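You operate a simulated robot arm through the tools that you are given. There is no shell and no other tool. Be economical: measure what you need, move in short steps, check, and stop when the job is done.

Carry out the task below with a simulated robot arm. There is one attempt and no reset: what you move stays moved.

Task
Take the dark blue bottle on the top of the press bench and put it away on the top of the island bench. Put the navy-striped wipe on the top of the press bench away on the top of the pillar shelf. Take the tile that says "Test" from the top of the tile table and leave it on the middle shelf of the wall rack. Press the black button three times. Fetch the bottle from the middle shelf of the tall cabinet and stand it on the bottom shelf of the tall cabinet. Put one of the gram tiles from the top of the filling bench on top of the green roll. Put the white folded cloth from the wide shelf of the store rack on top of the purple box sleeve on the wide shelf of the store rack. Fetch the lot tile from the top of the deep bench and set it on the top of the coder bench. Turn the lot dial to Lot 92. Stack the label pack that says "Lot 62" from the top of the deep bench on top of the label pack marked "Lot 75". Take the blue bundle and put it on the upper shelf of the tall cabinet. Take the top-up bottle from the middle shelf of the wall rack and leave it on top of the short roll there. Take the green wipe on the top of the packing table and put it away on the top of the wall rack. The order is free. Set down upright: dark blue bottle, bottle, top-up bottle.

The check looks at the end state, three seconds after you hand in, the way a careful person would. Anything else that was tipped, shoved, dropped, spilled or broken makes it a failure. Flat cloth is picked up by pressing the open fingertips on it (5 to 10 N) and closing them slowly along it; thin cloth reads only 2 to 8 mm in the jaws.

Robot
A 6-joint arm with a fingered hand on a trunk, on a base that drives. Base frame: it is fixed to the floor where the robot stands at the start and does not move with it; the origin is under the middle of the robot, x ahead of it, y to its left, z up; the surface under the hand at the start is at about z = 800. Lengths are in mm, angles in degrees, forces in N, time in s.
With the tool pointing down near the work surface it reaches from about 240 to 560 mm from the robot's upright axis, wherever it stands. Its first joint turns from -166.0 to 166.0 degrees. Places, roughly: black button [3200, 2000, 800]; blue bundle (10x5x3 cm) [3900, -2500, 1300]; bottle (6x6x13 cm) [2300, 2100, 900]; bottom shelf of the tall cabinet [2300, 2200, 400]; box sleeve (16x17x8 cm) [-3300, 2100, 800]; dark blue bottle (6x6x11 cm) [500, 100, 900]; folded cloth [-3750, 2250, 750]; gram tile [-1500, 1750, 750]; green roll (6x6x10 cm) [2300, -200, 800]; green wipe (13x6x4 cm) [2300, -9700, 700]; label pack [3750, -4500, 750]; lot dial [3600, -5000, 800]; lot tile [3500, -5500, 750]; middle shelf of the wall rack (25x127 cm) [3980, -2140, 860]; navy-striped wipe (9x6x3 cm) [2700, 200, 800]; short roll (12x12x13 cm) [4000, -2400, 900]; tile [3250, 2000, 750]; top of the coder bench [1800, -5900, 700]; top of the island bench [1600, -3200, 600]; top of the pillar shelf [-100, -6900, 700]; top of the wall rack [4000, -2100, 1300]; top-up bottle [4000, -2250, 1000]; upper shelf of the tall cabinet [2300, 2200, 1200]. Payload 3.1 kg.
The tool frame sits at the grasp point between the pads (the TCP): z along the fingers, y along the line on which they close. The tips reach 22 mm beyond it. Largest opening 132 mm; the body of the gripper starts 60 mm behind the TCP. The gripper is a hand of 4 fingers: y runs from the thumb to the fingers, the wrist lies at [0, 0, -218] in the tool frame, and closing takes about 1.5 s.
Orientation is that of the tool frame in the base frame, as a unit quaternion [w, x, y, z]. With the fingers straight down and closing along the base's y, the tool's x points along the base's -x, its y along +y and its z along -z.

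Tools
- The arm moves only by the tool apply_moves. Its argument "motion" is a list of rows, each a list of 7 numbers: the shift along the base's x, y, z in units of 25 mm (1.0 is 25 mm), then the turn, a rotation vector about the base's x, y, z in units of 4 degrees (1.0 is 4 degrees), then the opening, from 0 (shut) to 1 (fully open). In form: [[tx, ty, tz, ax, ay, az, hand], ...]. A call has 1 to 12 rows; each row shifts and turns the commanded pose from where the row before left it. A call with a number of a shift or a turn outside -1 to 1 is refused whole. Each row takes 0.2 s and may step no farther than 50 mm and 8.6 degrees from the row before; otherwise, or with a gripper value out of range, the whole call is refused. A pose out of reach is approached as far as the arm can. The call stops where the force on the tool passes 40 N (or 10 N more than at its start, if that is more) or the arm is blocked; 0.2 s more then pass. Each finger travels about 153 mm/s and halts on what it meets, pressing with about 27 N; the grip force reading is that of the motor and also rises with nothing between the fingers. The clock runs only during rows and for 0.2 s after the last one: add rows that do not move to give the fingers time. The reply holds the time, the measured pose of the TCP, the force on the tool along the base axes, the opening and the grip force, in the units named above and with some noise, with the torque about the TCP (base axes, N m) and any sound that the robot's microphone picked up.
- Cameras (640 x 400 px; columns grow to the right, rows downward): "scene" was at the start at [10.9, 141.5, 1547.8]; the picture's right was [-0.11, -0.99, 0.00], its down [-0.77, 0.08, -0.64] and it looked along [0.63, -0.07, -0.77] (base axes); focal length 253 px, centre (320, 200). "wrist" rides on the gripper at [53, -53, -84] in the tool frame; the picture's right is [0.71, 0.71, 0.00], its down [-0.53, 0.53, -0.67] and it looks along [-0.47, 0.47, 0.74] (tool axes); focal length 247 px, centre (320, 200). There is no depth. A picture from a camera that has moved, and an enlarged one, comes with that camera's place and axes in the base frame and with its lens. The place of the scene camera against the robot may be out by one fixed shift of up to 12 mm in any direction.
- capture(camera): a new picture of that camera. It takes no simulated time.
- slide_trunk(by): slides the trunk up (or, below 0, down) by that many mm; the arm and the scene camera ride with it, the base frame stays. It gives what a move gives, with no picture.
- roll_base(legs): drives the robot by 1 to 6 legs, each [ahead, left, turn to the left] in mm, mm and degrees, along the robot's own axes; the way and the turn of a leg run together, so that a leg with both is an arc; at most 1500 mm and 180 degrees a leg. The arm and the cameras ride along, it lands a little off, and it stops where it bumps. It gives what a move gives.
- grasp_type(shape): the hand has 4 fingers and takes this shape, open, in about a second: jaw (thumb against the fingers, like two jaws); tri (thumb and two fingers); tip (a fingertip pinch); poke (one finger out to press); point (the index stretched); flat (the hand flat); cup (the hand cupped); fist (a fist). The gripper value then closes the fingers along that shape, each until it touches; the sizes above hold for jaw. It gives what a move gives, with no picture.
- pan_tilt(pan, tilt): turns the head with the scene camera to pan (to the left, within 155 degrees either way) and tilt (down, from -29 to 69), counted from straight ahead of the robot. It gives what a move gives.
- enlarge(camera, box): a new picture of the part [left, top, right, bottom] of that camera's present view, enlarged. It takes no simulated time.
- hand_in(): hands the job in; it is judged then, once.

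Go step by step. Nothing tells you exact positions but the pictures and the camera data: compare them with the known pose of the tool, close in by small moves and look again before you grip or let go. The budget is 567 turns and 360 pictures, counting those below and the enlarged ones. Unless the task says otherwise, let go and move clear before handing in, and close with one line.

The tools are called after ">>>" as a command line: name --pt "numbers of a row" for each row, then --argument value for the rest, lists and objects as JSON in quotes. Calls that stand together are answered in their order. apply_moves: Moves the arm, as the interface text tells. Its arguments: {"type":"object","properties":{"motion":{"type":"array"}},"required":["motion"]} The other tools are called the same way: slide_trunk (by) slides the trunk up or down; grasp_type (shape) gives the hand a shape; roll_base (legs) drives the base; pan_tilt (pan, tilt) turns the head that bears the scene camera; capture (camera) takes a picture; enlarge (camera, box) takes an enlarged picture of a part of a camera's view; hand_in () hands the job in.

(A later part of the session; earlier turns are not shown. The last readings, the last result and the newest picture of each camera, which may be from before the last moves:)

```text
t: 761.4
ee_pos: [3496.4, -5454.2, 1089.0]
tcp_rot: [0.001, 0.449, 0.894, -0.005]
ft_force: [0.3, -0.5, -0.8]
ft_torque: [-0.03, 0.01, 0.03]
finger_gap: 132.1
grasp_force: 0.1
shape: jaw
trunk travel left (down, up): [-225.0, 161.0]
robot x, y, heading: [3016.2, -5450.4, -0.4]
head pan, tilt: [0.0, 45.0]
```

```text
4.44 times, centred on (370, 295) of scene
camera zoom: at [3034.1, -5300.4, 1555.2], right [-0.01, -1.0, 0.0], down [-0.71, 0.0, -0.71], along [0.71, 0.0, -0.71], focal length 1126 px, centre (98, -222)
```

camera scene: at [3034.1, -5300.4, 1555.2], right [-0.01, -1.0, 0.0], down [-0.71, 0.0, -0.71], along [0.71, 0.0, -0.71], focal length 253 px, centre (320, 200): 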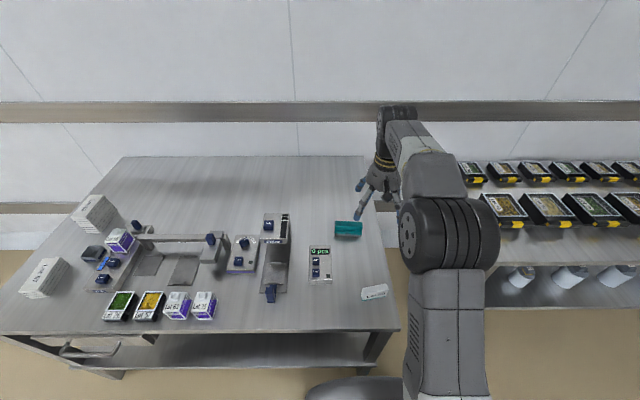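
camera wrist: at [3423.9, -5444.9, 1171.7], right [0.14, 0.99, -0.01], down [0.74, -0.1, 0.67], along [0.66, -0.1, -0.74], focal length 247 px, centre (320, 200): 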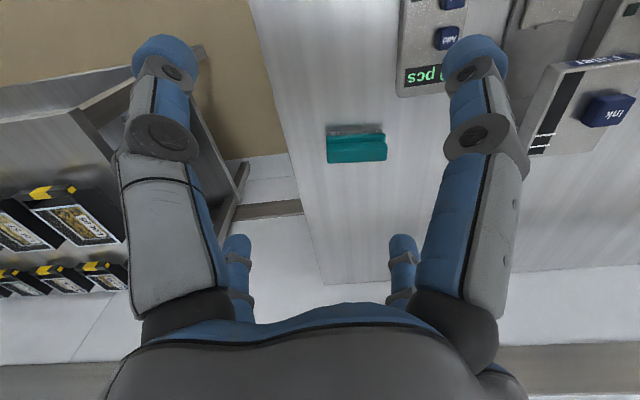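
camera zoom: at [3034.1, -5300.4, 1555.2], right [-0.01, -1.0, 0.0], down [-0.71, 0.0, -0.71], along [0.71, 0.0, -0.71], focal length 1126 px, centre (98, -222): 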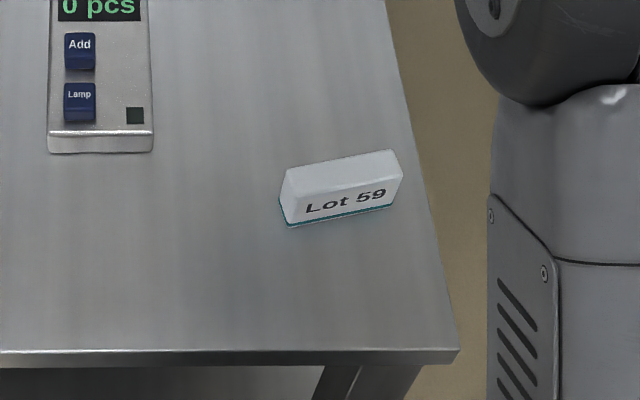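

The lot tile is a block "Lot 59" about 85 mm long, centre ≈ (3397, −5476), turned about 9°. Moving above it.

>>> apply_moves --pt "-0.5 -0.1 -0.9 0 0 -0.87 1" --pt "-0.5 -0.1 -0.9 0 0 -0.87 1" --pt "-0.5 -0.1 -0.9 0 0 -0.87 1" --pt "-0.5 -0.1 -0.9 0 0 -0.87 1" --pt "-0.5 -0.1 -0.9 0 0 -0.87 1" --pt "-0.5 -0.1 -0.9 0 0 -0.87 1" --pt "-0.5 -0.1 -0.9 0 0 -0.87 1" --pt "-0.46 -0.18 -0.9 0 0 -0.87 1" --pt "0 0 0 0 0 0 1"

>>> capture --camera "wrist"

>>> enlarge --camera "scene" --box '[320, 220, 450, 340]'

```text
t: 763.4
ee_pos: [3396.3, -5477.5, 907.4]
tcp_rot: [0.0, 0.651, 0.759, -0.004]
ft_force: [-0.1, -0.2, 0.1]
ft_torque: [-0.04, 0.03, 0.03]
finger_gap: 132.0
grasp_force: 0.1
shape: jaw
trunk travel left (down, up): [-225.0, 161.0]
robot x, y, heading: [3014.9, -5449.6, -0.5]
head pan, tilt: [0.0, 45.0]
```

```text
110 pictures are left
camera wrist: at [3337.6, -5433.3, 991.7], right [0.59, 0.81, -0.01], down [0.6, -0.43, 0.67], along [0.54, -0.4, -0.74], focal length 247 px, centre (320, 200)
```

wrist: 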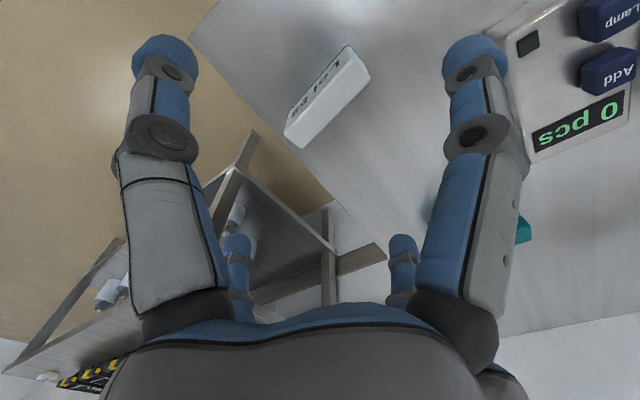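

```text
3.33 times, centred on (385, 280) of scene
camera zoom: at [3034.0, -5300.4, 1555.1], right [-0.01, -1.0, 0.0], down [-0.71, 0.0, -0.71], along [0.71, 0.0, -0.71], focal length 844 px, centre (103, -67)
```

zoom: 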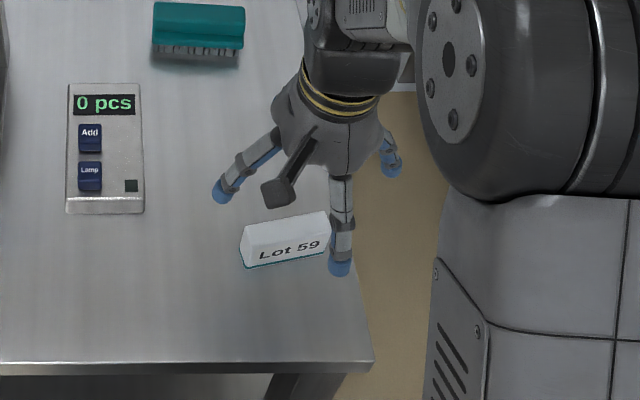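

>>> apply_moves --pt "0.05 0.1 -1 0 0 0.6 1" --pt "0 0 -1 0 0 0.5 1" --pt "0 0 -1 0 0 0 1" --pt "0 0 -1 0 0 0 1" --pt "0 0 -0.6 0 0 0 1" --pt "0 0 0 0 0 0 1"

>>> capture --camera "wrist"

```text
t: 764.8
ee_pos: [3397.6, -5476.3, 794.0]
tcp_rot: [-0.001, 0.621, 0.784, -0.004]
ft_force: [-0.7, 0.2, -0.2]
ft_torque: [-0.04, -0.02, -0.02]
finger_gap: 131.9
grasp_force: 0.1
shape: jaw
trunk travel left (down, up): [-225.0, 161.0]
robot x, y, heading: [3019.5, -5453.2, -0.1]
head pan, tilt: [0.0, 45.0]
```

```text
108 pictures are left
camera wrist: at [3336.1, -5436.5, 876.5], right [0.53, 0.85, -0.01], down [0.64, -0.39, 0.67], along [0.56, -0.36, -0.74], focal length 247 px, centre (320, 200)
```

wrist: 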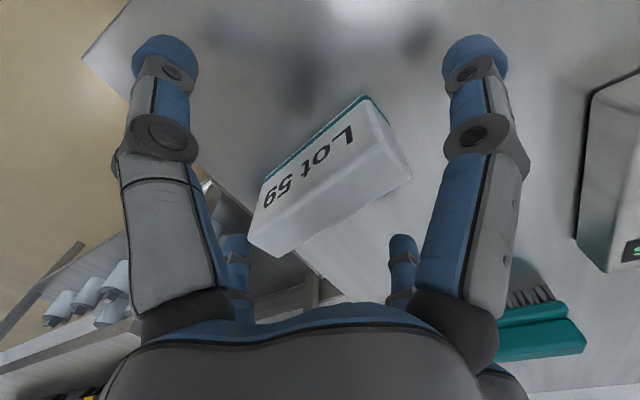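

>>> apply_moves --pt "0 0 -0.3 0 0 0 0.9" --pt "0 0 -0.2 0 0 0 0.75" --pt "0 0 0 0 0 0 0.6" --pt "0 0 0 0 0 0 0.45" --pt "0 0 0 0 0 0 0.3" --pt "0 0 0 0 0 0 0.15" --pt "0 0 0 0 0 0 0.1" --pt "0 0 0 0 0 0 0.1"

>>> capture --camera "wrist"

```text
t: 766.6
ee_pos: [3397.6, -5475.9, 782.6]
tcp_rot: [0.001, 0.62, 0.785, -0.004]
ft_force: [-0.4, -0.2, 20.4]
ft_torque: [-0.04, 0.03, -0.07]
finger_gap: 22.0
grasp_force: 26.7
shape: jaw
trunk travel left (down, up): [-225.0, 161.0]
robot x, y, heading: [3015.0, -5451.8, -0.4]
head pan, tilt: [0.0, 45.0]
```

```text
107 pictures are left
camera wrist: at [3335.0, -5436.0, 865.4], right [0.53, 0.85, -0.01], down [0.63, -0.39, 0.67], along [0.57, -0.36, -0.74], focal length 247 px, centre (320, 200)
```

wrist: 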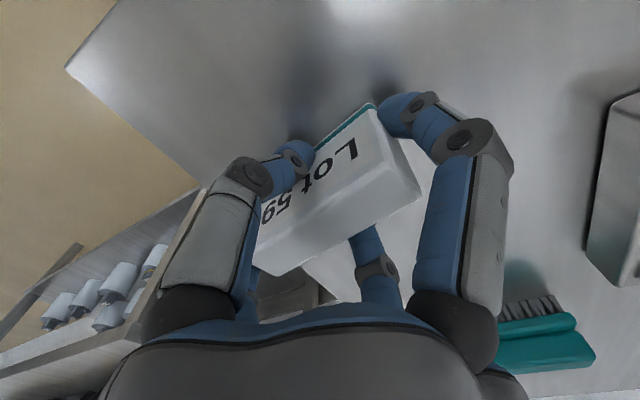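

Gripped. Lift and drive to the coder bench opposite.

>>> apply_moves --pt "0 0 0.5 0 0 0 0.1" --pt "0 0 1 0 0 0 0.1" --pt "0 0 1 0 0 0 0.1" --pt "0 0 1 0 0 0 0.1" --pt "0 0 1 0 0 0 0.1" --pt "0 0 1 0 0 0 0.1" --pt "0 0 1 0 0 0 0.1" --pt "0 0 1 0 0 0 0.1" --pt "0 0 1 0 0 0 0.1" --pt "0 0 1 0 0 0 0.1"

>>> roll_base --legs '[[-330, 0, 0], [0, 0, 180]]'

>>> pan_tilt --pan 15 --tilt 35

>>> capture --camera "scene"

>>> capture --camera "wrist"

```text
t: 768.8
ee_pos: [3397.2, -5474.3, 1020.7]
tcp_rot: [0.0, 0.62, 0.784, -0.005]
ft_force: [-0.4, -0.2, -1.3]
ft_torque: [0.03, 0.03, -0.01]
finger_gap: 20.7
grasp_force: 26.6
shape: jaw
trunk travel left (down, up): [-225.0, 161.0]
robot x, y, heading: [3017.7, -5452.3, -0.4]
head pan, tilt: [0.0, 45.0]
```

```text
t: 778.5
ee_pos: [2311.1, -5468.0, 1019.4]
tcp_rot: [-0.004, 0.816, -0.577, -0.001]
ft_force: [-0.1, 0.0, -0.6]
ft_torque: [0.0, 0.01, 0.01]
finger_gap: 20.7
grasp_force: 27.2
shape: jaw
trunk travel left (down, up): [-225.0, 161.0]
robot x, y, heading: [2690.5, -5449.6, -174.3]
head pan, tilt: [0.0, 45.0]
```

```text
t: 779.2
ee_pos: [2310.9, -5467.7, 1018.5]
tcp_rot: [-0.005, 0.817, -0.577, 0.0]
ft_force: [0.0, 0.4, -0.1]
ft_torque: [-0.02, -0.01, -0.02]
finger_gap: 20.6
grasp_force: 26.6
shape: jaw
trunk travel left (down, up): [-225.0, 161.0]
robot x, y, heading: [2689.8, -5450.5, -174.0]
head pan, tilt: [15.0, 35.0]
```

```text
106 pictures are left
camera scene: at [2678.2, -5620.4, 1569.9], right [-0.36, 0.93, 0.0], down [0.54, 0.2, -0.82], along [-0.77, -0.29, -0.57], focal length 253 px, centre (320, 200)
```

scene: 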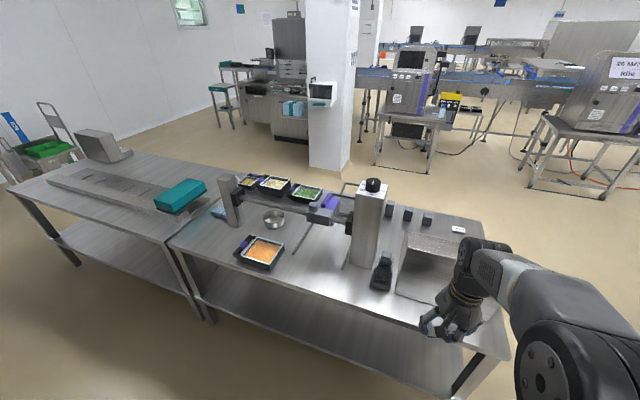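

```text
105 pictures are left
camera wrist: at [2379.9, -5500.6, 1102.2], right [-0.43, -0.9, -0.01], down [-0.67, 0.32, 0.67], along [-0.6, 0.29, -0.74], focal length 247 px, centre (320, 200)
```

wrist: 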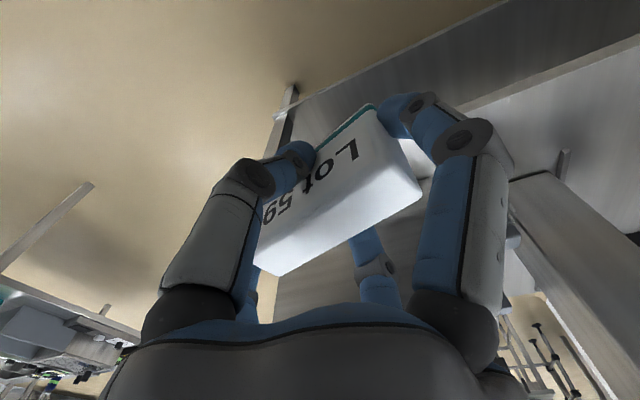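

Free spot on the coder bench at about (2015, −5880), in front between the orange tray and the black item. Driving there.

>>> roll_base --legs '[[0, 0, -6], [0, 440, 0], [210, 0, 0]]'

>>> pan_tilt --pan 0 --tilt 45

>>> capture --camera "scene"

>>> capture --camera "wrist"

```text
t: 783.7
ee_pos: [2095.0, -5870.4, 1018.9]
tcp_rot: [-0.004, 0.783, -0.621, 0.0]
ft_force: [0.2, 0.5, -0.2]
ft_torque: [0.01, 0.0, 0.01]
finger_gap: 20.7
grasp_force: 27.0
shape: jaw
trunk travel left (down, up): [-225.0, 161.0]
robot x, y, heading: [2476.0, -5894.3, 179.3]
head pan, tilt: [15.0, 35.0]
```

```text
t: 784.5
ee_pos: [2096.6, -5870.6, 1018.8]
tcp_rot: [-0.005, 0.784, -0.621, 0.0]
ft_force: [0.6, 0.5, 0.3]
ft_torque: [-0.03, 0.02, -0.01]
finger_gap: 20.6
grasp_force: 27.4
shape: jaw
trunk travel left (down, up): [-225.0, 161.0]
robot x, y, heading: [2477.8, -5896.6, 179.7]
head pan, tilt: [0.0, 45.0]
```

```text
104 pictures are left
camera scene: at [2448.0, -6040.5, 1555.2], right [0.01, 1.0, 0.0], down [0.71, 0.0, -0.71], along [-0.71, 0.0, -0.71], focal length 253 px, centre (320, 200)
```

scene: 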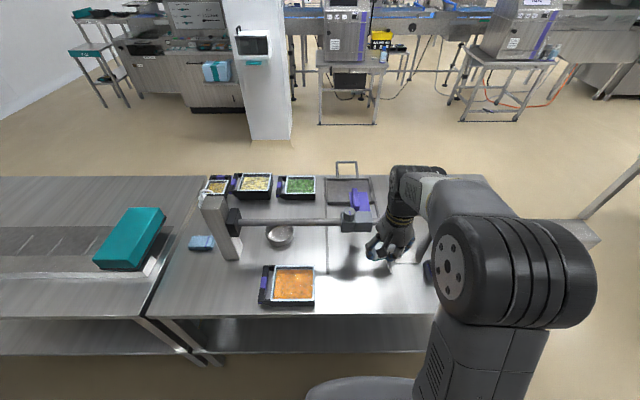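

```text
103 pictures are left
camera wrist: at [2161.1, -5910.7, 1102.3], right [-0.53, -0.85, -0.01], down [-0.64, 0.39, 0.67], along [-0.56, 0.36, -0.74], focal length 247 px, centre (320, 200)
```

wrist: 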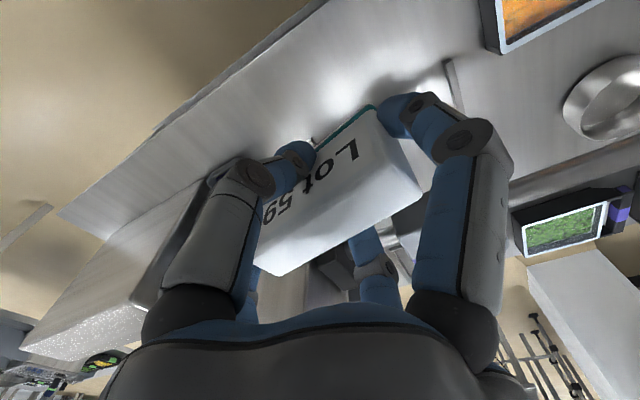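

Spot (2055, −5868) is free. Move over it and descend.

>>> apply_moves --pt "-0.8 0 -1 0 0 0 0.1" --pt "-0.8 0 -1 0 0 0 0.1" --pt "0 0 -1 0 0 0 0.1" --pt "0 0 -1 0 0 0 0.1" --pt "0 0 -1 0 0 0 0.1" --pt "0 0 -1 0 0 0 0.1" --pt "0 0 -1 0 0 0 0.1" --pt "0 0 -1 0 0 0 0.1" --pt "0 0 -1 0 0 0 0.1" --pt "0 0 -1 0 0 0 0.1" --pt "0 0 0 0 0 0 0.1"

>>> enlarge --camera "scene" --box '[300, 190, 460, 330]'

>>> capture --camera "wrist"

```text
t: 786.9
ee_pos: [2056.8, -5868.9, 767.7]
tcp_rot: [-0.003, 0.784, -0.621, -0.001]
ft_force: [1.0, -0.3, -0.3]
ft_torque: [-0.03, 0.0, 0.03]
finger_gap: 21.1
grasp_force: 26.7
shape: jaw
trunk travel left (down, up): [-225.0, 161.0]
robot x, y, heading: [2476.4, -5893.6, 179.7]
head pan, tilt: [0.0, 45.0]
```

```text
2.86 times, centred on (380, 260) of scene
camera zoom: at [2448.1, -6040.5, 1555.2], right [0.01, 1.0, 0.0], down [0.71, -0.01, -0.71], along [-0.71, 0.01, -0.71], focal length 724 px, centre (149, 29)
```

zoom: 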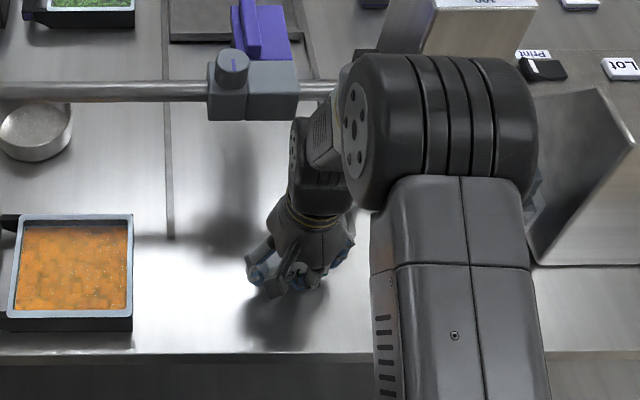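

```text
101 pictures are left
camera wrist: at [2121.2, -5909.6, 851.6], right [-0.53, -0.85, -0.01], down [-0.64, 0.39, 0.67], along [-0.56, 0.36, -0.74], focal length 247 px, centre (320, 200)
```

wrist: 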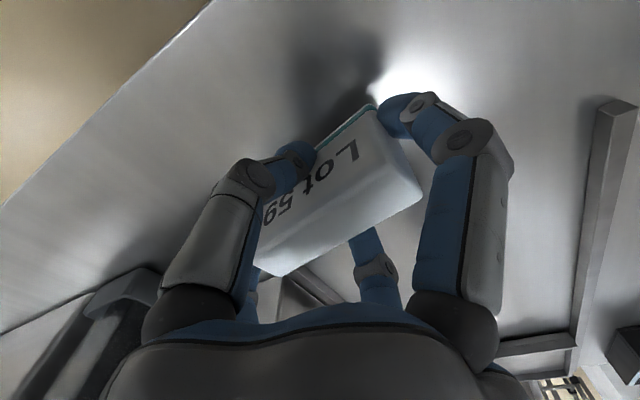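

>>> apply_moves --pt "0 0 -0.4 0 0 0 0.1" --pt "0 0 -0.4 0 0 0 0.1" --pt "0 0 0 0 0 0 0.1"

>>> apply_moves --pt "0 0 -0.2 0 0 0 0.1" --pt "0 0 -0.12 0 0 0 0.1" --pt "0 0 0 0 0 0 0.1"

```text
t: 787.7
ee_pos: [2056.9, -5868.6, 750.9]
tcp_rot: [-0.002, 0.784, -0.621, -0.003]
ft_force: [-0.7, 1.8, 28.5]
ft_torque: [0.05, 0.05, -0.01]
finger_gap: 20.4
grasp_force: 26.9
shape: jaw
trunk travel left (down, up): [-225.0, 161.0]
robot x, y, heading: [2475.0, -5892.4, 179.4]
head pan, tilt: [0.0, 45.0]
```

```text
t: 788.0
ee_pos: [2055.0, -5868.5, 751.4]
tcp_rot: [-0.002, 0.784, -0.621, -0.003]
ft_force: [8.7, 1.7, 27.6]
ft_torque: [0.05, -0.09, -0.02]
finger_gap: 20.0
grasp_force: 26.3
shape: jaw
trunk travel left (down, up): [-225.0, 161.0]
robot x, y, heading: [2474.9, -5895.7, 179.6]
head pan, tilt: [0.0, 45.0]
stopped in row 1: the force on the tool passed its limit at 47 N (the readings are from after the stop); the commanded pose is now the measured one
```

Contact. Release and rise.

>>> apply_moves --pt "0 0 0.06 0 0 0 0.1" --pt "0 0 0.06 0 0 0 0.3" --pt "0 0 0 0 0 0 0.5" --pt "0 0 0 0 0 0 0.7" --pt "0 0 0 0 0 0 0.9" --pt "0 0 0 0 0 0 1" --pt "0 0 1 0 0 0 1" --pt "0 0 1 0 0 0 1" --pt "0 0 1 0 0 0 1" --pt "0 0 1 0 0 0 1" --pt "0 0 1 0 0 0 1"

>>> capture --camera "wrist"

```text
t: 790.4
ee_pos: [2052.8, -5869.9, 877.9]
tcp_rot: [-0.003, 0.783, -0.621, -0.003]
ft_force: [0.5, -1.0, 0.2]
ft_torque: [0.04, 0.03, -0.01]
finger_gap: 131.7
grasp_force: 0.0
shape: jaw
trunk travel left (down, up): [-225.0, 161.0]
robot x, y, heading: [2477.1, -5894.5, 179.5]
head pan, tilt: [0.0, 45.0]
```

```text
100 pictures are left
camera wrist: at [2119.0, -5910.2, 961.4], right [-0.53, -0.85, -0.01], down [-0.63, 0.39, 0.67], along [-0.57, 0.36, -0.74], focal length 247 px, centre (320, 200)
```

wrist: 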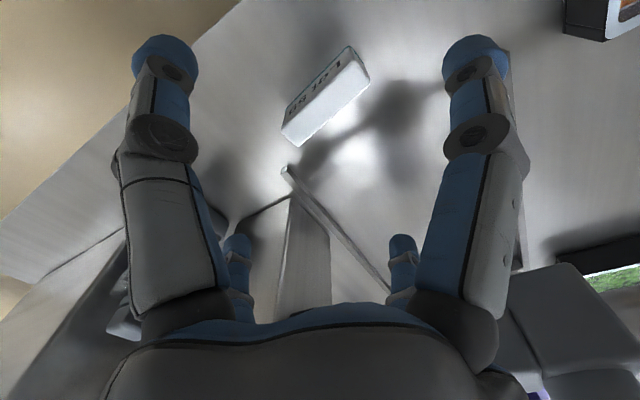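

The lot tile stands on the coder bench. Now the long way to the store rack and filling bench in the north-west.

>>> apply_moves --pt "0.5 0 1 0 0 0 1" --pt "0.5 0 1 0 0 0 1" --pt "0.5 0 1 0 0 0 1" --pt "0 0 1 0 0 0 1" --pt "0 0 1 0 0 0 1" --pt "0 0 1 0 0 0 1"

>>> roll_base --legs '[[-170, 0, 0.5], [0, -1480, 0], [0, -1480, 0], [0, -1480, 0]]'

>>> capture --camera "scene"

```text
t: 791.8
ee_pos: [2094.2, -5867.7, 1025.1]
tcp_rot: [-0.003, 0.783, -0.622, -0.002]
ft_force: [0.1, -0.3, 0.9]
ft_torque: [-0.02, 0.0, 0.01]
finger_gap: 131.9
grasp_force: 0.0
shape: jaw
trunk travel left (down, up): [-225.0, 161.0]
robot x, y, heading: [2475.0, -5901.1, 179.3]
head pan, tilt: [0.0, 45.0]
```

```text
t: 814.2
ee_pos: [2294.3, -1402.7, 1024.1]
tcp_rot: [-0.003, 0.778, -0.628, -0.002]
ft_force: [0.5, -0.7, -1.1]
ft_torque: [0.0, 0.02, 0.01]
finger_gap: 132.0
grasp_force: 0.2
shape: jaw
trunk travel left (down, up): [-225.0, 161.0]
robot x, y, heading: [2674.9, -1432.1, 178.6]
head pan, tilt: [0.0, 45.0]
```

```text
99 pictures are left
camera scene: at [2645.6, -1580.3, 1555.2], right [0.03, 1.0, 0.0], down [0.71, -0.02, -0.71], along [-0.71, 0.02, -0.71], focal length 253 px, centre (320, 200)
```

scene: 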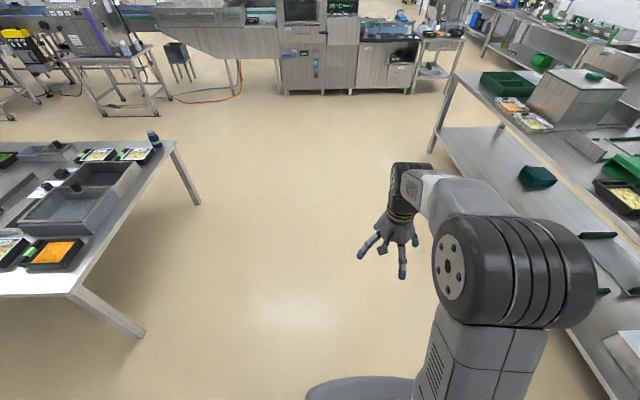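

>>> roll_base --legs '[[1430, 0, 1.4], [1430, 0, 0], [0, -1200, 0], [0, -1250, 0]]'

>>> pan_tilt --pan -15 --tilt 25

>>> capture --camera "scene"

```text
t: 839.8
ee_pos: [-609.8, 1051.6, 1022.9]
tcp_rot: [-0.003, 0.796, -0.605, -0.002]
ft_force: [-0.5, -0.7, -0.7]
ft_torque: [-0.01, -0.04, 0.0]
finger_gap: 132.0
grasp_force: 0.1
shape: jaw
trunk travel left (down, up): [-225.0, 161.0]
robot x, y, heading: [-229.4, 1043.7, -178.0]
head pan, tilt: [0.0, 45.0]
```

```text
t: 840.7
ee_pos: [-610.3, 1050.9, 1023.9]
tcp_rot: [-0.002, 0.796, -0.605, -0.001]
ft_force: [0.0, -0.1, 0.1]
ft_torque: [0.01, 0.03, 0.01]
finger_gap: 132.0
grasp_force: 0.1
shape: jaw
trunk travel left (down, up): [-225.0, 161.0]
robot x, y, heading: [-224.6, 1039.8, -177.8]
head pan, tilt: [-15.0, 25.0]
```

```text
98 pictures are left
camera scene: at [-256.8, 917.9, 1585.7], right [0.22, 0.97, 0.0], down [0.41, -0.1, -0.91], along [-0.88, 0.2, -0.42], focal length 253 px, centre (320, 200)
```

scene: 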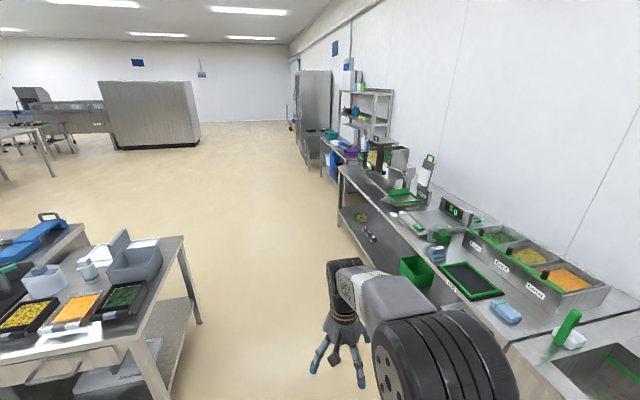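

>>> roll_base --legs '[[0, 0, -2.2], [1450, 0, 0], [1200, 0, 0]]'

>>> pan_tilt --pan -60 --tilt 30

>>> capture --camera "scene"

```text
t: 853.8
ee_pos: [-3235.6, 1150.0, 1023.8]
tcp_rot: [-0.003, 0.772, -0.636, -0.002]
ft_force: [-0.1, -0.2, -0.1]
ft_torque: [0.0, -0.01, -0.02]
finger_gap: 132.1
grasp_force: 0.1
shape: jaw
trunk travel left (down, up): [-225.0, 161.0]
robot x, y, heading: [-2853.0, 1106.4, 177.8]
head pan, tilt: [-15.0, 25.0]
```

```text
t: 855.0
ee_pos: [-3235.1, 1149.9, 1024.8]
tcp_rot: [-0.002, 0.773, -0.635, -0.001]
ft_force: [-0.2, 0.0, -0.6]
ft_torque: [-0.01, 0.01, 0.0]
finger_gap: 131.8
grasp_force: 0.1
shape: jaw
trunk travel left (down, up): [-225.0, 161.0]
robot x, y, heading: [-2854.7, 1111.9, 177.6]
head pan, tilt: [-60.0, 30.0]
```

```text
97 pictures are left
camera scene: at [-2847.2, 1042.2, 1577.8], right [0.89, 0.46, 0.0], down [0.23, -0.44, -0.87], along [-0.4, 0.77, -0.5], focal length 253 px, centre (320, 200)
```

scene: 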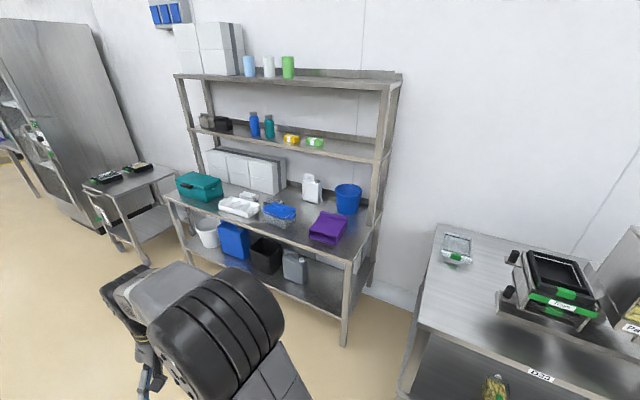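

>>> enlarge --camera "scene" --box '[160, 140, 380, 280]'

```text
2.86 times, centred on (270, 210) of scene
camera zoom: at [-2847.2, 1042.2, 1577.8], right [0.89, 0.46, 0.0], down [0.23, -0.44, -0.87], along [-0.4, 0.77, -0.5], focal length 724 px, centre (463, 171)
```

zoom: 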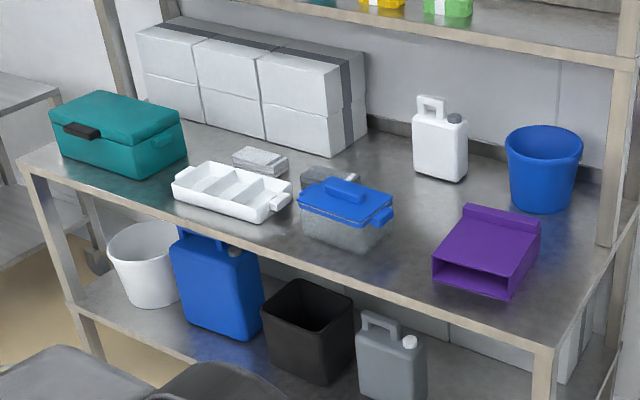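

>>> enlarge --camera "scene" --box '[225, 175, 305, 230]'

```text
7.27 times, centred on (265, 202) of scene
camera zoom: at [-2847.2, 1042.2, 1577.8], right [0.89, 0.46, 0.0], down [0.23, -0.44, -0.87], along [-0.4, 0.77, -0.5], focal length 1842 px, centre (720, 182)
```

zoom: 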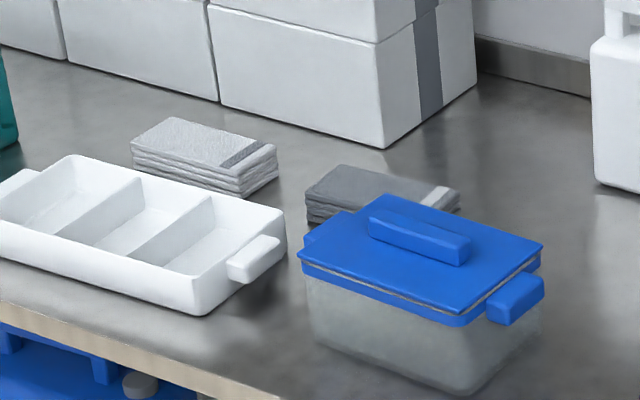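

The target is the white folded cloth with a grey stripe (the grey one beside it is a decoy), behind the white tray. I'll drive in front of it.

>>> roll_base --legs '[[1110, 0, 0], [0, 0, -87.6], [330, 0, 0]]'

>>> pan_tilt --pan 0 --tilt 35

>>> capture --camera "scene"

>>> capture --camera "wrist"

```text
t: 866.1
ee_pos: [-3894.4, 1878.9, 1023.9]
tcp_rot: [0.003, -0.102, 0.995, 0.0]
ft_force: [-0.1, 0.1, 0.4]
ft_torque: [-0.03, -0.01, 0.0]
finger_gap: 131.9
grasp_force: 0.0
shape: jaw
trunk travel left (down, up): [-225.0, 161.0]
robot x, y, heading: [-3933.2, 1497.1, 88.1]
head pan, tilt: [-60.0, 30.0]
```

```text
t: 867.4
ee_pos: [-3894.2, 1878.8, 1024.2]
tcp_rot: [0.003, -0.103, 0.995, 0.0]
ft_force: [0.6, 0.7, 0.1]
ft_torque: [0.0, -0.01, 0.0]
finger_gap: 132.2
grasp_force: 0.0
shape: jaw
trunk travel left (down, up): [-225.0, 161.0]
robot x, y, heading: [-3931.8, 1496.8, 88.0]
head pan, tilt: [0.0, 35.0]
```

```text
94 pictures are left
camera scene: at [-4082.3, 1531.7, 1570.0], right [1.0, -0.04, 0.0], down [-0.02, -0.57, -0.82], along [0.03, 0.82, -0.57], focal length 253 px, centre (320, 200)
```

scene: 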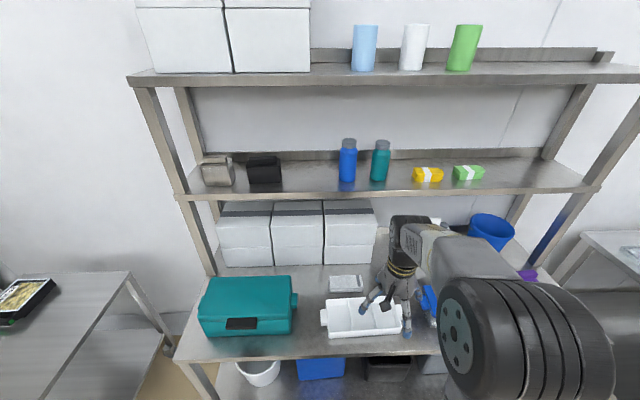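

```text
93 pictures are left
camera wrist: at [-3934.5, 1815.1, 1107.0], right [-0.84, 0.55, -0.01], down [0.4, 0.62, 0.67], along [0.37, 0.56, -0.74], focal length 247 px, centre (320, 200)
```

wrist: 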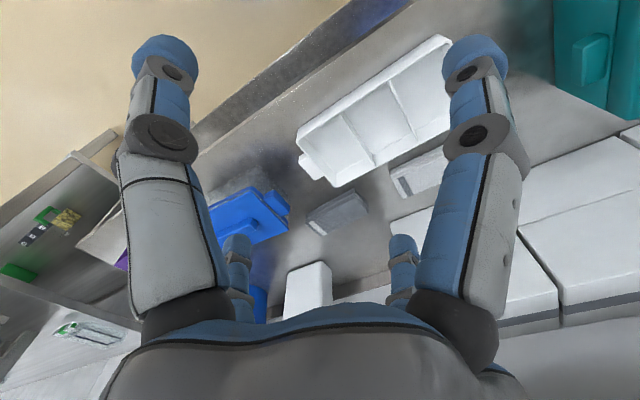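

The cloth is at about (−3946, 2150), just behind the white tray. I'll move closer and view it from above.

>>> roll_base --legs '[[0, 0, 2], [105, 0, 0]]'

>>> apply_moves --pt "-0.5 0.9 -0.3 0 0 0 1" --pt "-0.5 0.9 -0.3 0 0 0 1" --pt "-0.5 0.9 -0.3 0 0 0 1" --pt "-0.5 0.9 -0.3 0 0 0 1" --pt "-0.2 0.9 -0.3 0 0 0 1" --pt "0 0.7 -0.3 0 0 0 1" --pt "0 0 0 0 0 0 1"

>>> capture --camera "wrist"

>>> capture --camera "scene"

```text
t: 868.9
ee_pos: [-3906.2, 1984.3, 1024.2]
tcp_rot: [0.003, -0.119, 0.993, -0.001]
ft_force: [0.3, 0.1, -0.7]
ft_torque: [-0.04, 0.01, 0.01]
finger_gap: 131.9
grasp_force: 0.0
shape: jaw
trunk travel left (down, up): [-225.0, 161.0]
robot x, y, heading: [-3931.2, 1599.7, 90.3]
head pan, tilt: [0.0, 35.0]
```

```text
t: 870.5
ee_pos: [-3963.2, 2112.1, 979.5]
tcp_rot: [0.003, -0.119, 0.993, 0.0]
ft_force: [0.2, 0.0, -0.3]
ft_torque: [0.0, 0.02, 0.0]
finger_gap: 132.1
grasp_force: 0.0
shape: jaw
trunk travel left (down, up): [-225.0, 161.0]
robot x, y, heading: [-3930.9, 1602.5, 90.0]
head pan, tilt: [0.0, 35.0]
```

```text
92 pictures are left
camera wrist: at [-4001.3, 2047.9, 1062.2], right [-0.85, 0.52, -0.01], down [0.38, 0.63, 0.67], along [0.35, 0.57, -0.74], focal length 247 px, centre (320, 200)
```

wrist: 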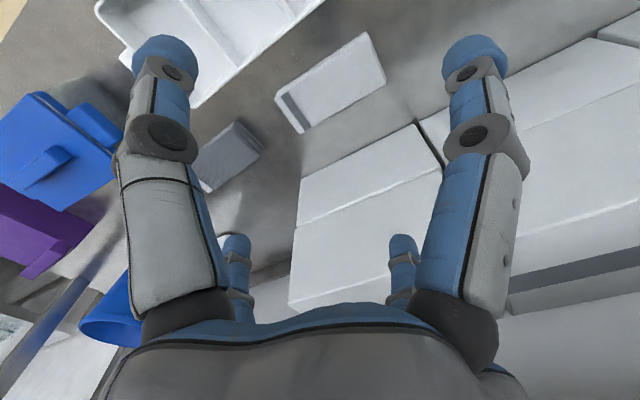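

```text
91 pictures are left
camera scene: at [-4083.3, 1630.1, 1570.0], right [1.0, 0.0, 0.0], down [0.0, -0.57, -0.82], along [0.0, 0.82, -0.57], focal length 253 px, centre (320, 200)
```

scene: 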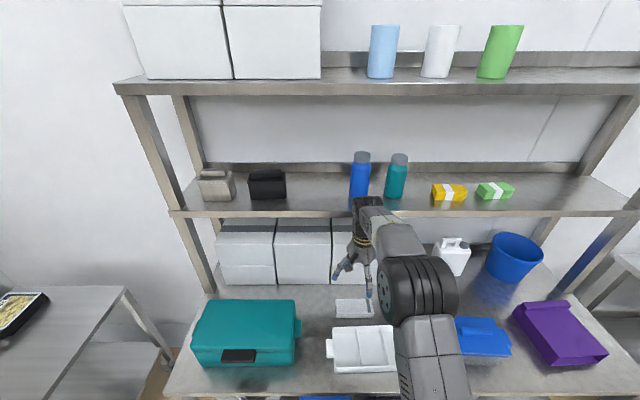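

Cloth: centre (−3957, 2142), 125×57 mm, with a 42 mm gap to the tray. X-fingers fit. Rotating to 45° and moving above.

>>> apply_moves --pt "0.03 0.15 -0.6 0 0 0.98 1" --pt "0.03 0.15 -0.6 0 0 0.98 1" --pt "0.03 0.15 -0.6 0 0 0.98 1" --pt "0.03 0.15 -0.6 0 0 0.98 1" --pt "0.03 0.15 -0.6 0 0 0.98 1" --pt "0.03 0.15 -0.6 0 0 0.98 1" --pt "0.03 0.15 -0.6 0 0 0.98 1" --pt "0.03 0.15 -0.6 0 0 0.98 0.95" --pt "0 0 0 0 0 0 0.95"

>>> capture --camera "wrist"

```text
t: 872.5
ee_pos: [-3955.6, 2144.8, 857.1]
tcp_rot: [0.003, -0.382, 0.924, 0.001]
ft_force: [-0.6, -0.3, 0.5]
ft_torque: [-0.03, 0.01, -0.01]
finger_gap: 125.7
grasp_force: 0.0
shape: jaw
trunk travel left (down, up): [-225.0, 161.0]
robot x, y, heading: [-3927.2, 1600.6, 90.2]
head pan, tilt: [0.0, 35.0]
```

```text
90 pictures are left
camera wrist: at [-3954.6, 2067.3, 940.5], right [-1.0, 0.0, -0.01], down [0.0, 0.74, 0.67], along [0.0, 0.67, -0.74], focal length 247 px, centre (320, 200)
```

wrist: 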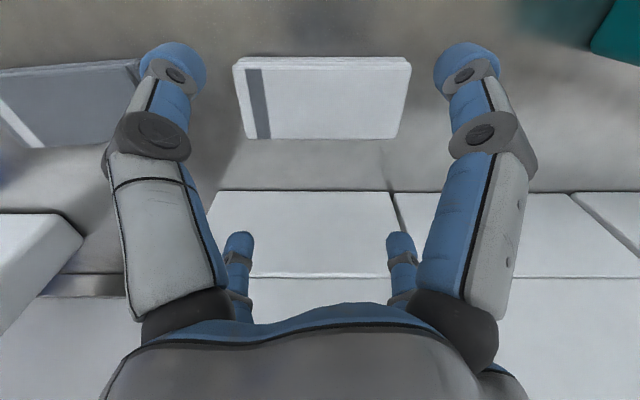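

>>> apply_moves --pt "0 -0.2 -1 0 0 0 0.95" --pt "0 0 -1 0 0 0 0.95" --pt "0 0 -1 0 0 0 0.95" --pt "0 0 -0.7 0 0 0 0.95" --pt "0 0 0 0 0 0 0.95"

>>> capture --camera "wrist"

>>> enlarge --camera "scene" --box '[290, 190, 450, 390]'

```text
t: 873.7
ee_pos: [-3956.0, 2137.7, 766.0]
tcp_rot: [0.004, -0.382, 0.924, 0.0]
ft_force: [1.0, -0.5, 0.7]
ft_torque: [0.01, 0.02, -0.01]
finger_gap: 125.5
grasp_force: 0.0
shape: jaw
trunk travel left (down, up): [-225.0, 161.0]
robot x, y, heading: [-3929.9, 1599.6, 90.0]
head pan, tilt: [0.0, 35.0]
```

```text
89 pictures are left
camera wrist: at [-3955.1, 2061.3, 848.5], right [-1.0, 0.0, -0.01], down [0.0, 0.74, 0.67], along [0.01, 0.67, -0.74], focal length 247 px, centre (320, 200)
```

wrist: 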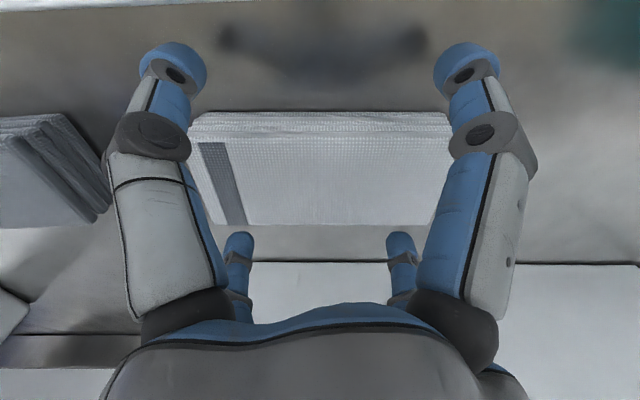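

```text
2.00 times, centred on (370, 290) of scene
camera zoom: at [-4083.3, 1630.4, 1570.0], right [1.0, 0.0, 0.0], down [0.0, -0.57, -0.82], along [0.0, 0.82, -0.57], focal length 507 px, centre (220, 20)
```

zoom: 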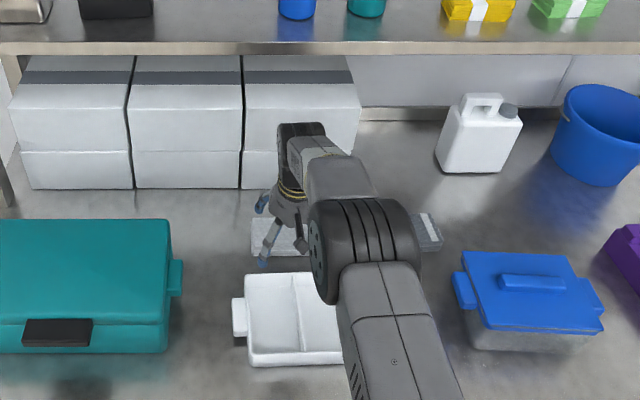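

>>> apply_moves --pt "0 -0.14 -0.4 0 0 0 0.95" --pt "0 0 -0.3 0 0 0 0.95" --pt "0 0 0 0 0 0 0.95"

>>> capture --camera "wrist"

```text
t: 874.5
ee_pos: [-3955.1, 2135.1, 749.3]
tcp_rot: [0.003, -0.382, 0.924, 0.001]
ft_force: [0.6, 0.7, -0.1]
ft_torque: [0.0, -0.05, -0.02]
finger_gap: 125.4
grasp_force: 0.1
shape: jaw
trunk travel left (down, up): [-225.0, 161.0]
robot x, y, heading: [-3929.7, 1599.6, 90.2]
head pan, tilt: [0.0, 35.0]
```

```text
87 pictures are left
camera wrist: at [-3954.7, 2057.8, 832.5], right [-1.0, 0.0, -0.01], down [0.0, 0.74, 0.67], along [0.01, 0.67, -0.74], focal length 247 px, centre (320, 200)
```

wrist: 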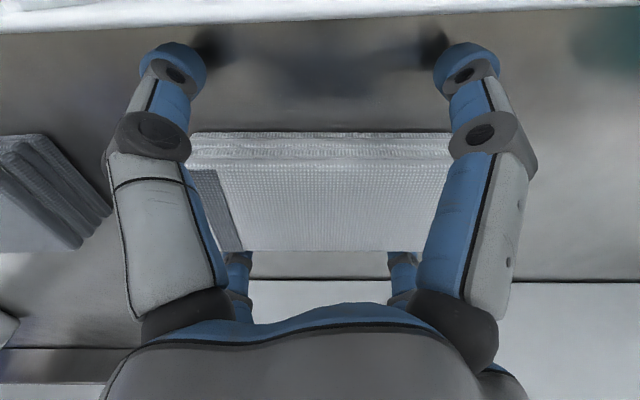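

>>> apply_moves --pt "0 0 -0.12 0 0 0 0.85" --pt "0 0 0 0 0 0 0.75" --pt "0 0 0 0 0 0 0.65" --pt "0 0 0 0 0 0 0.5" --pt "0 0 0 0 0 0 0.35" --pt "0 0 0 0 0 0 0.2" --pt "0 0 0 0 0 0 0.2" --pt "0 0 0 0 0 0 0.2"

>>> apply_moves --pt "0 0 0.5 0 0 0 0.2" --pt "0 0 0.8 0 0 0 0.2" --pt "0 0 0.8 0 0 0 0.2" --pt "0 0 0 0 0 0 0.2"

>>> capture --camera "wrist"

```text
t: 876.3
ee_pos: [-3956.4, 2134.8, 746.6]
tcp_rot: [0.003, -0.382, 0.924, 0.001]
ft_force: [-0.2, 0.0, -0.3]
ft_torque: [0.0, 0.02, -0.02]
finger_gap: 77.4
grasp_force: 27.2
shape: jaw
trunk travel left (down, up): [-225.0, 161.0]
robot x, y, heading: [-3931.3, 1603.3, 89.9]
head pan, tilt: [0.0, 35.0]
```

```text
t: 877.3
ee_pos: [-3956.8, 2135.1, 797.6]
tcp_rot: [0.004, -0.382, 0.924, 0.0]
ft_force: [-0.3, -1.1, -0.4]
ft_torque: [0.0, -0.03, 0.0]
finger_gap: 77.3
grasp_force: 26.8
shape: jaw
trunk travel left (down, up): [-225.0, 161.0]
robot x, y, heading: [-3929.0, 1600.5, 89.9]
head pan, tilt: [0.0, 35.0]
```

```text
86 pictures are left
camera wrist: at [-3955.3, 2059.4, 880.4], right [-1.0, 0.0, -0.01], down [0.0, 0.74, 0.67], along [0.01, 0.67, -0.74], focal length 247 px, centre (320, 200)
```

wrist: 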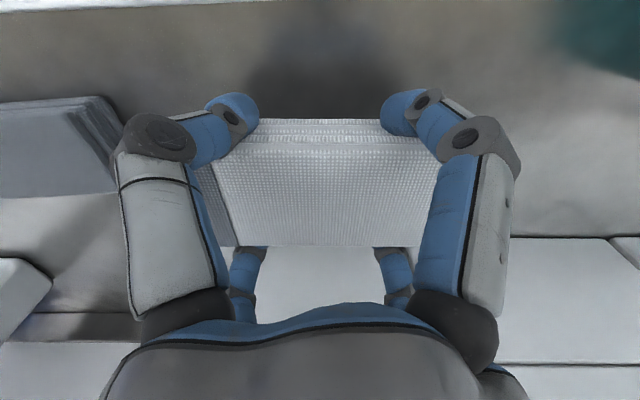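

The cloth is held. Raise, pull back and move right to face the purple sleeve.

>>> apply_moves --pt "0 0 1 0 0 0 0.2" --pt "0 0 1 0 0 0 0.2" --pt "0 -0.8 1 0 0 0 0.2" --pt "0 -0.8 1 0 0 0 0.2" --pt "0 -0.8 1 0 0 0 0.2" --pt "0 -0.8 1 0 0 0 0.2" --pt "0 -0.8 1 0 0 0 0.2" --pt "0 0 1 0 0 0 0.2" --pt "0 0 1 0 0 0 0.2"

>>> roll_base --legs '[[-40, 0, 0], [0, -600, 0]]'

>>> pan_tilt --pan 0 --tilt 45

>>> capture --camera "scene"

>>> capture --camera "wrist"

```text
t: 879.3
ee_pos: [-3957.1, 2034.4, 1024.4]
tcp_rot: [0.003, -0.382, 0.924, 0.0]
ft_force: [0.1, 0.3, -0.5]
ft_torque: [0.0, 0.0, 0.03]
finger_gap: 76.9
grasp_force: 27.4
shape: jaw
trunk travel left (down, up): [-225.0, 161.0]
robot x, y, heading: [-3929.0, 1599.0, 89.7]
head pan, tilt: [0.0, 35.0]
```

```text
t: 883.2
ee_pos: [-3346.1, 1991.8, 1024.6]
tcp_rot: [0.003, -0.38, 0.925, 0.002]
ft_force: [-0.3, 1.1, -0.6]
ft_torque: [0.01, 0.05, -0.04]
finger_gap: 77.2
grasp_force: 26.8
shape: jaw
trunk travel left (down, up): [-225.0, 161.0]
robot x, y, heading: [-3323.8, 1559.5, 89.7]
head pan, tilt: [0.0, 35.0]
```

```text
t: 883.9
ee_pos: [-3348.2, 1993.0, 1024.3]
tcp_rot: [0.003, -0.38, 0.925, 0.0]
ft_force: [0.3, -0.4, -0.9]
ft_torque: [-0.01, -0.03, 0.01]
finger_gap: 77.0
grasp_force: 27.2
shape: jaw
trunk travel left (down, up): [-225.0, 161.0]
robot x, y, heading: [-3322.4, 1556.7, 89.5]
head pan, tilt: [0.0, 45.0]
```

```text
85 pictures are left
camera scene: at [-3476.0, 1581.7, 1555.2], right [1.0, -0.01, 0.0], down [-0.01, -0.71, -0.71], along [0.01, 0.71, -0.71], focal length 253 px, centre (320, 200)
```

scene: 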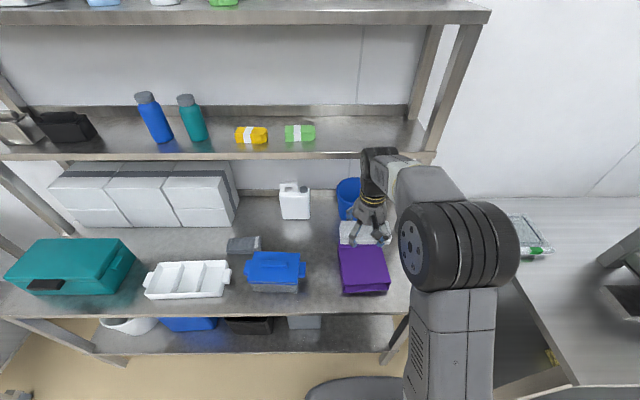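

```text
84 pictures are left
camera wrist: at [-3347.0, 1916.3, 1107.1], right [-1.0, 0.01, -0.01], down [0.0, 0.74, 0.67], along [0.01, 0.67, -0.74], focal length 247 px, centre (320, 200)
```

wrist: 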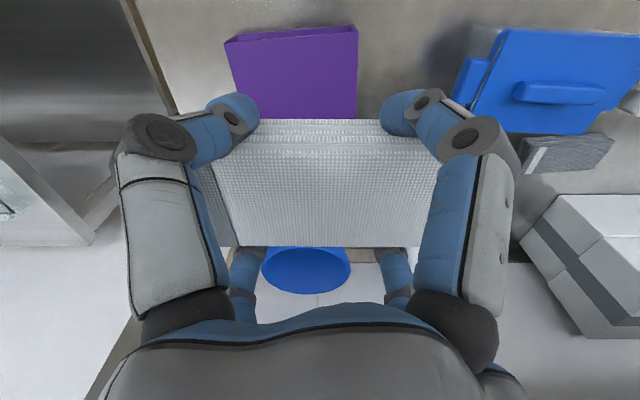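

>>> enlarge --camera "scene" --box '[310, 190, 430, 320]'

```text
3.08 times, centred on (370, 255) of scene
camera zoom: at [-3476.0, 1581.7, 1555.2], right [1.0, -0.01, 0.0], down [-0.01, -0.71, -0.71], along [0.01, 0.71, -0.71], focal length 780 px, centre (166, 31)
```

zoom: 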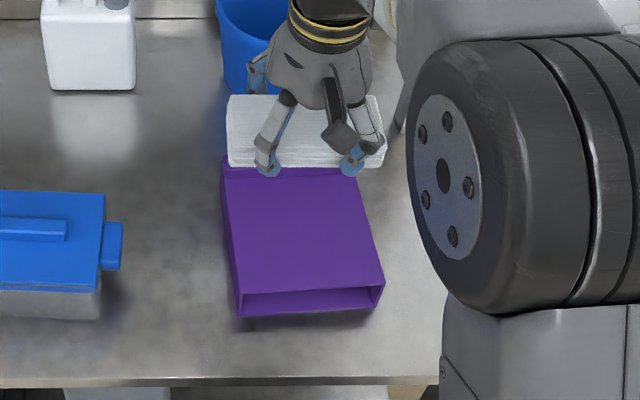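

Sleeve top: centre (−3316, 2036), z≈782. Moving the cloth above it and lowering.

>>> apply_moves --pt "0.43 0.57 0 0 0 0 0.2" --pt "0.43 0.57 0 0 0 0 0.2" --pt "0.43 0.57 -0.5 0 0 0 0.2" --pt "0 0 -1 0 0 0 0.2" --pt "0 0 -1 0 0 0 0.2" --pt "0 0 -1 0 0 0 0.2" --pt "0 0 -1 0 0 0 0.2" --pt "0 0 -1 0 0 0 0.2" --pt "0 0 -1 0 0 0 0.2" --pt "0 0 -1 0 0 0 0.2" --pt "0 0 0 0 0 0 0.2"

>>> enlarge --camera "scene" --box '[310, 190, 430, 320]'

>>> capture --camera "wrist"

```text
t: 886.3
ee_pos: [-3313.9, 2036.7, 833.4]
tcp_rot: [0.003, -0.38, 0.925, 0.001]
ft_force: [0.8, -0.3, -0.9]
ft_torque: [0.02, 0.01, -0.02]
finger_gap: 76.6
grasp_force: 27.1
shape: jaw
trunk travel left (down, up): [-225.0, 161.0]
robot x, y, heading: [-3323.7, 1557.5, 89.6]
head pan, tilt: [0.0, 45.0]
```

```text
3.08 times, centred on (370, 255) of scene
camera zoom: at [-3476.0, 1581.4, 1555.2], right [1.0, -0.01, 0.0], down [-0.01, -0.71, -0.71], along [0.01, 0.71, -0.71], focal length 780 px, centre (166, 31)
```

zoom: 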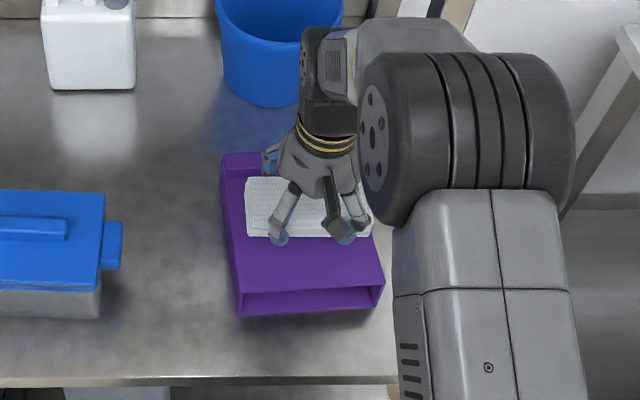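

```text
81 pictures are left
camera wrist: at [-3313.6, 1959.9, 917.3], right [-1.0, 0.01, -0.01], down [0.0, 0.74, 0.67], along [0.01, 0.67, -0.74], focal length 247 px, centre (320, 200)
```

wrist: 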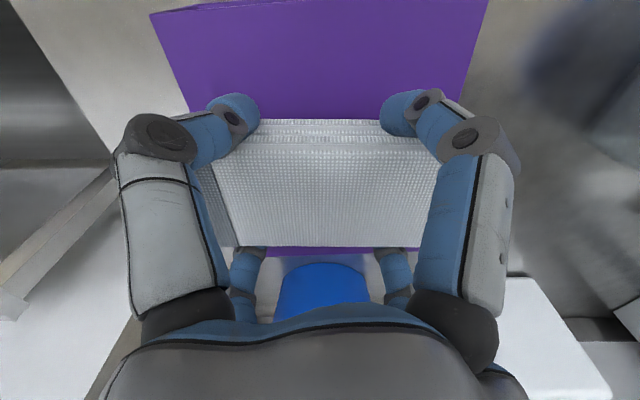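

>>> apply_moves --pt "0 -0.6 0 0 0 0 0.2" --pt "0 0 -0.4 0 0 0 0.2" --pt "0 0 -0.2 0 0 0 0.2" --pt "0 0 0 0 0 0 0.2"

>>> apply_moves --pt "0 0 -0.15 0 0 0 0.2" --pt "0 0 -0.1 0 0 0 0.2" --pt "0 0 0 0 0 0 0.2"

```text
t: 887.3
ee_pos: [-3314.2, 2020.7, 819.9]
tcp_rot: [0.003, -0.379, 0.925, 0.002]
ft_force: [-0.8, -0.5, -0.1]
ft_torque: [-0.01, 0.01, 0.02]
finger_gap: 76.8
grasp_force: 27.4
shape: jaw
trunk travel left (down, up): [-225.0, 161.0]
robot x, y, heading: [-3323.2, 1555.2, 89.4]
head pan, tilt: [0.0, 45.0]
```

```text
t: 888.1
ee_pos: [-3314.3, 2019.8, 814.6]
tcp_rot: [0.003, -0.379, 0.926, 0.001]
ft_force: [0.7, 0.7, -1.3]
ft_torque: [-0.05, 0.0, -0.03]
finger_gap: 76.9
grasp_force: 27.0
shape: jaw
trunk travel left (down, up): [-225.0, 161.0]
robot x, y, heading: [-3322.9, 1556.3, 89.5]
head pan, tilt: [0.0, 45.0]
```

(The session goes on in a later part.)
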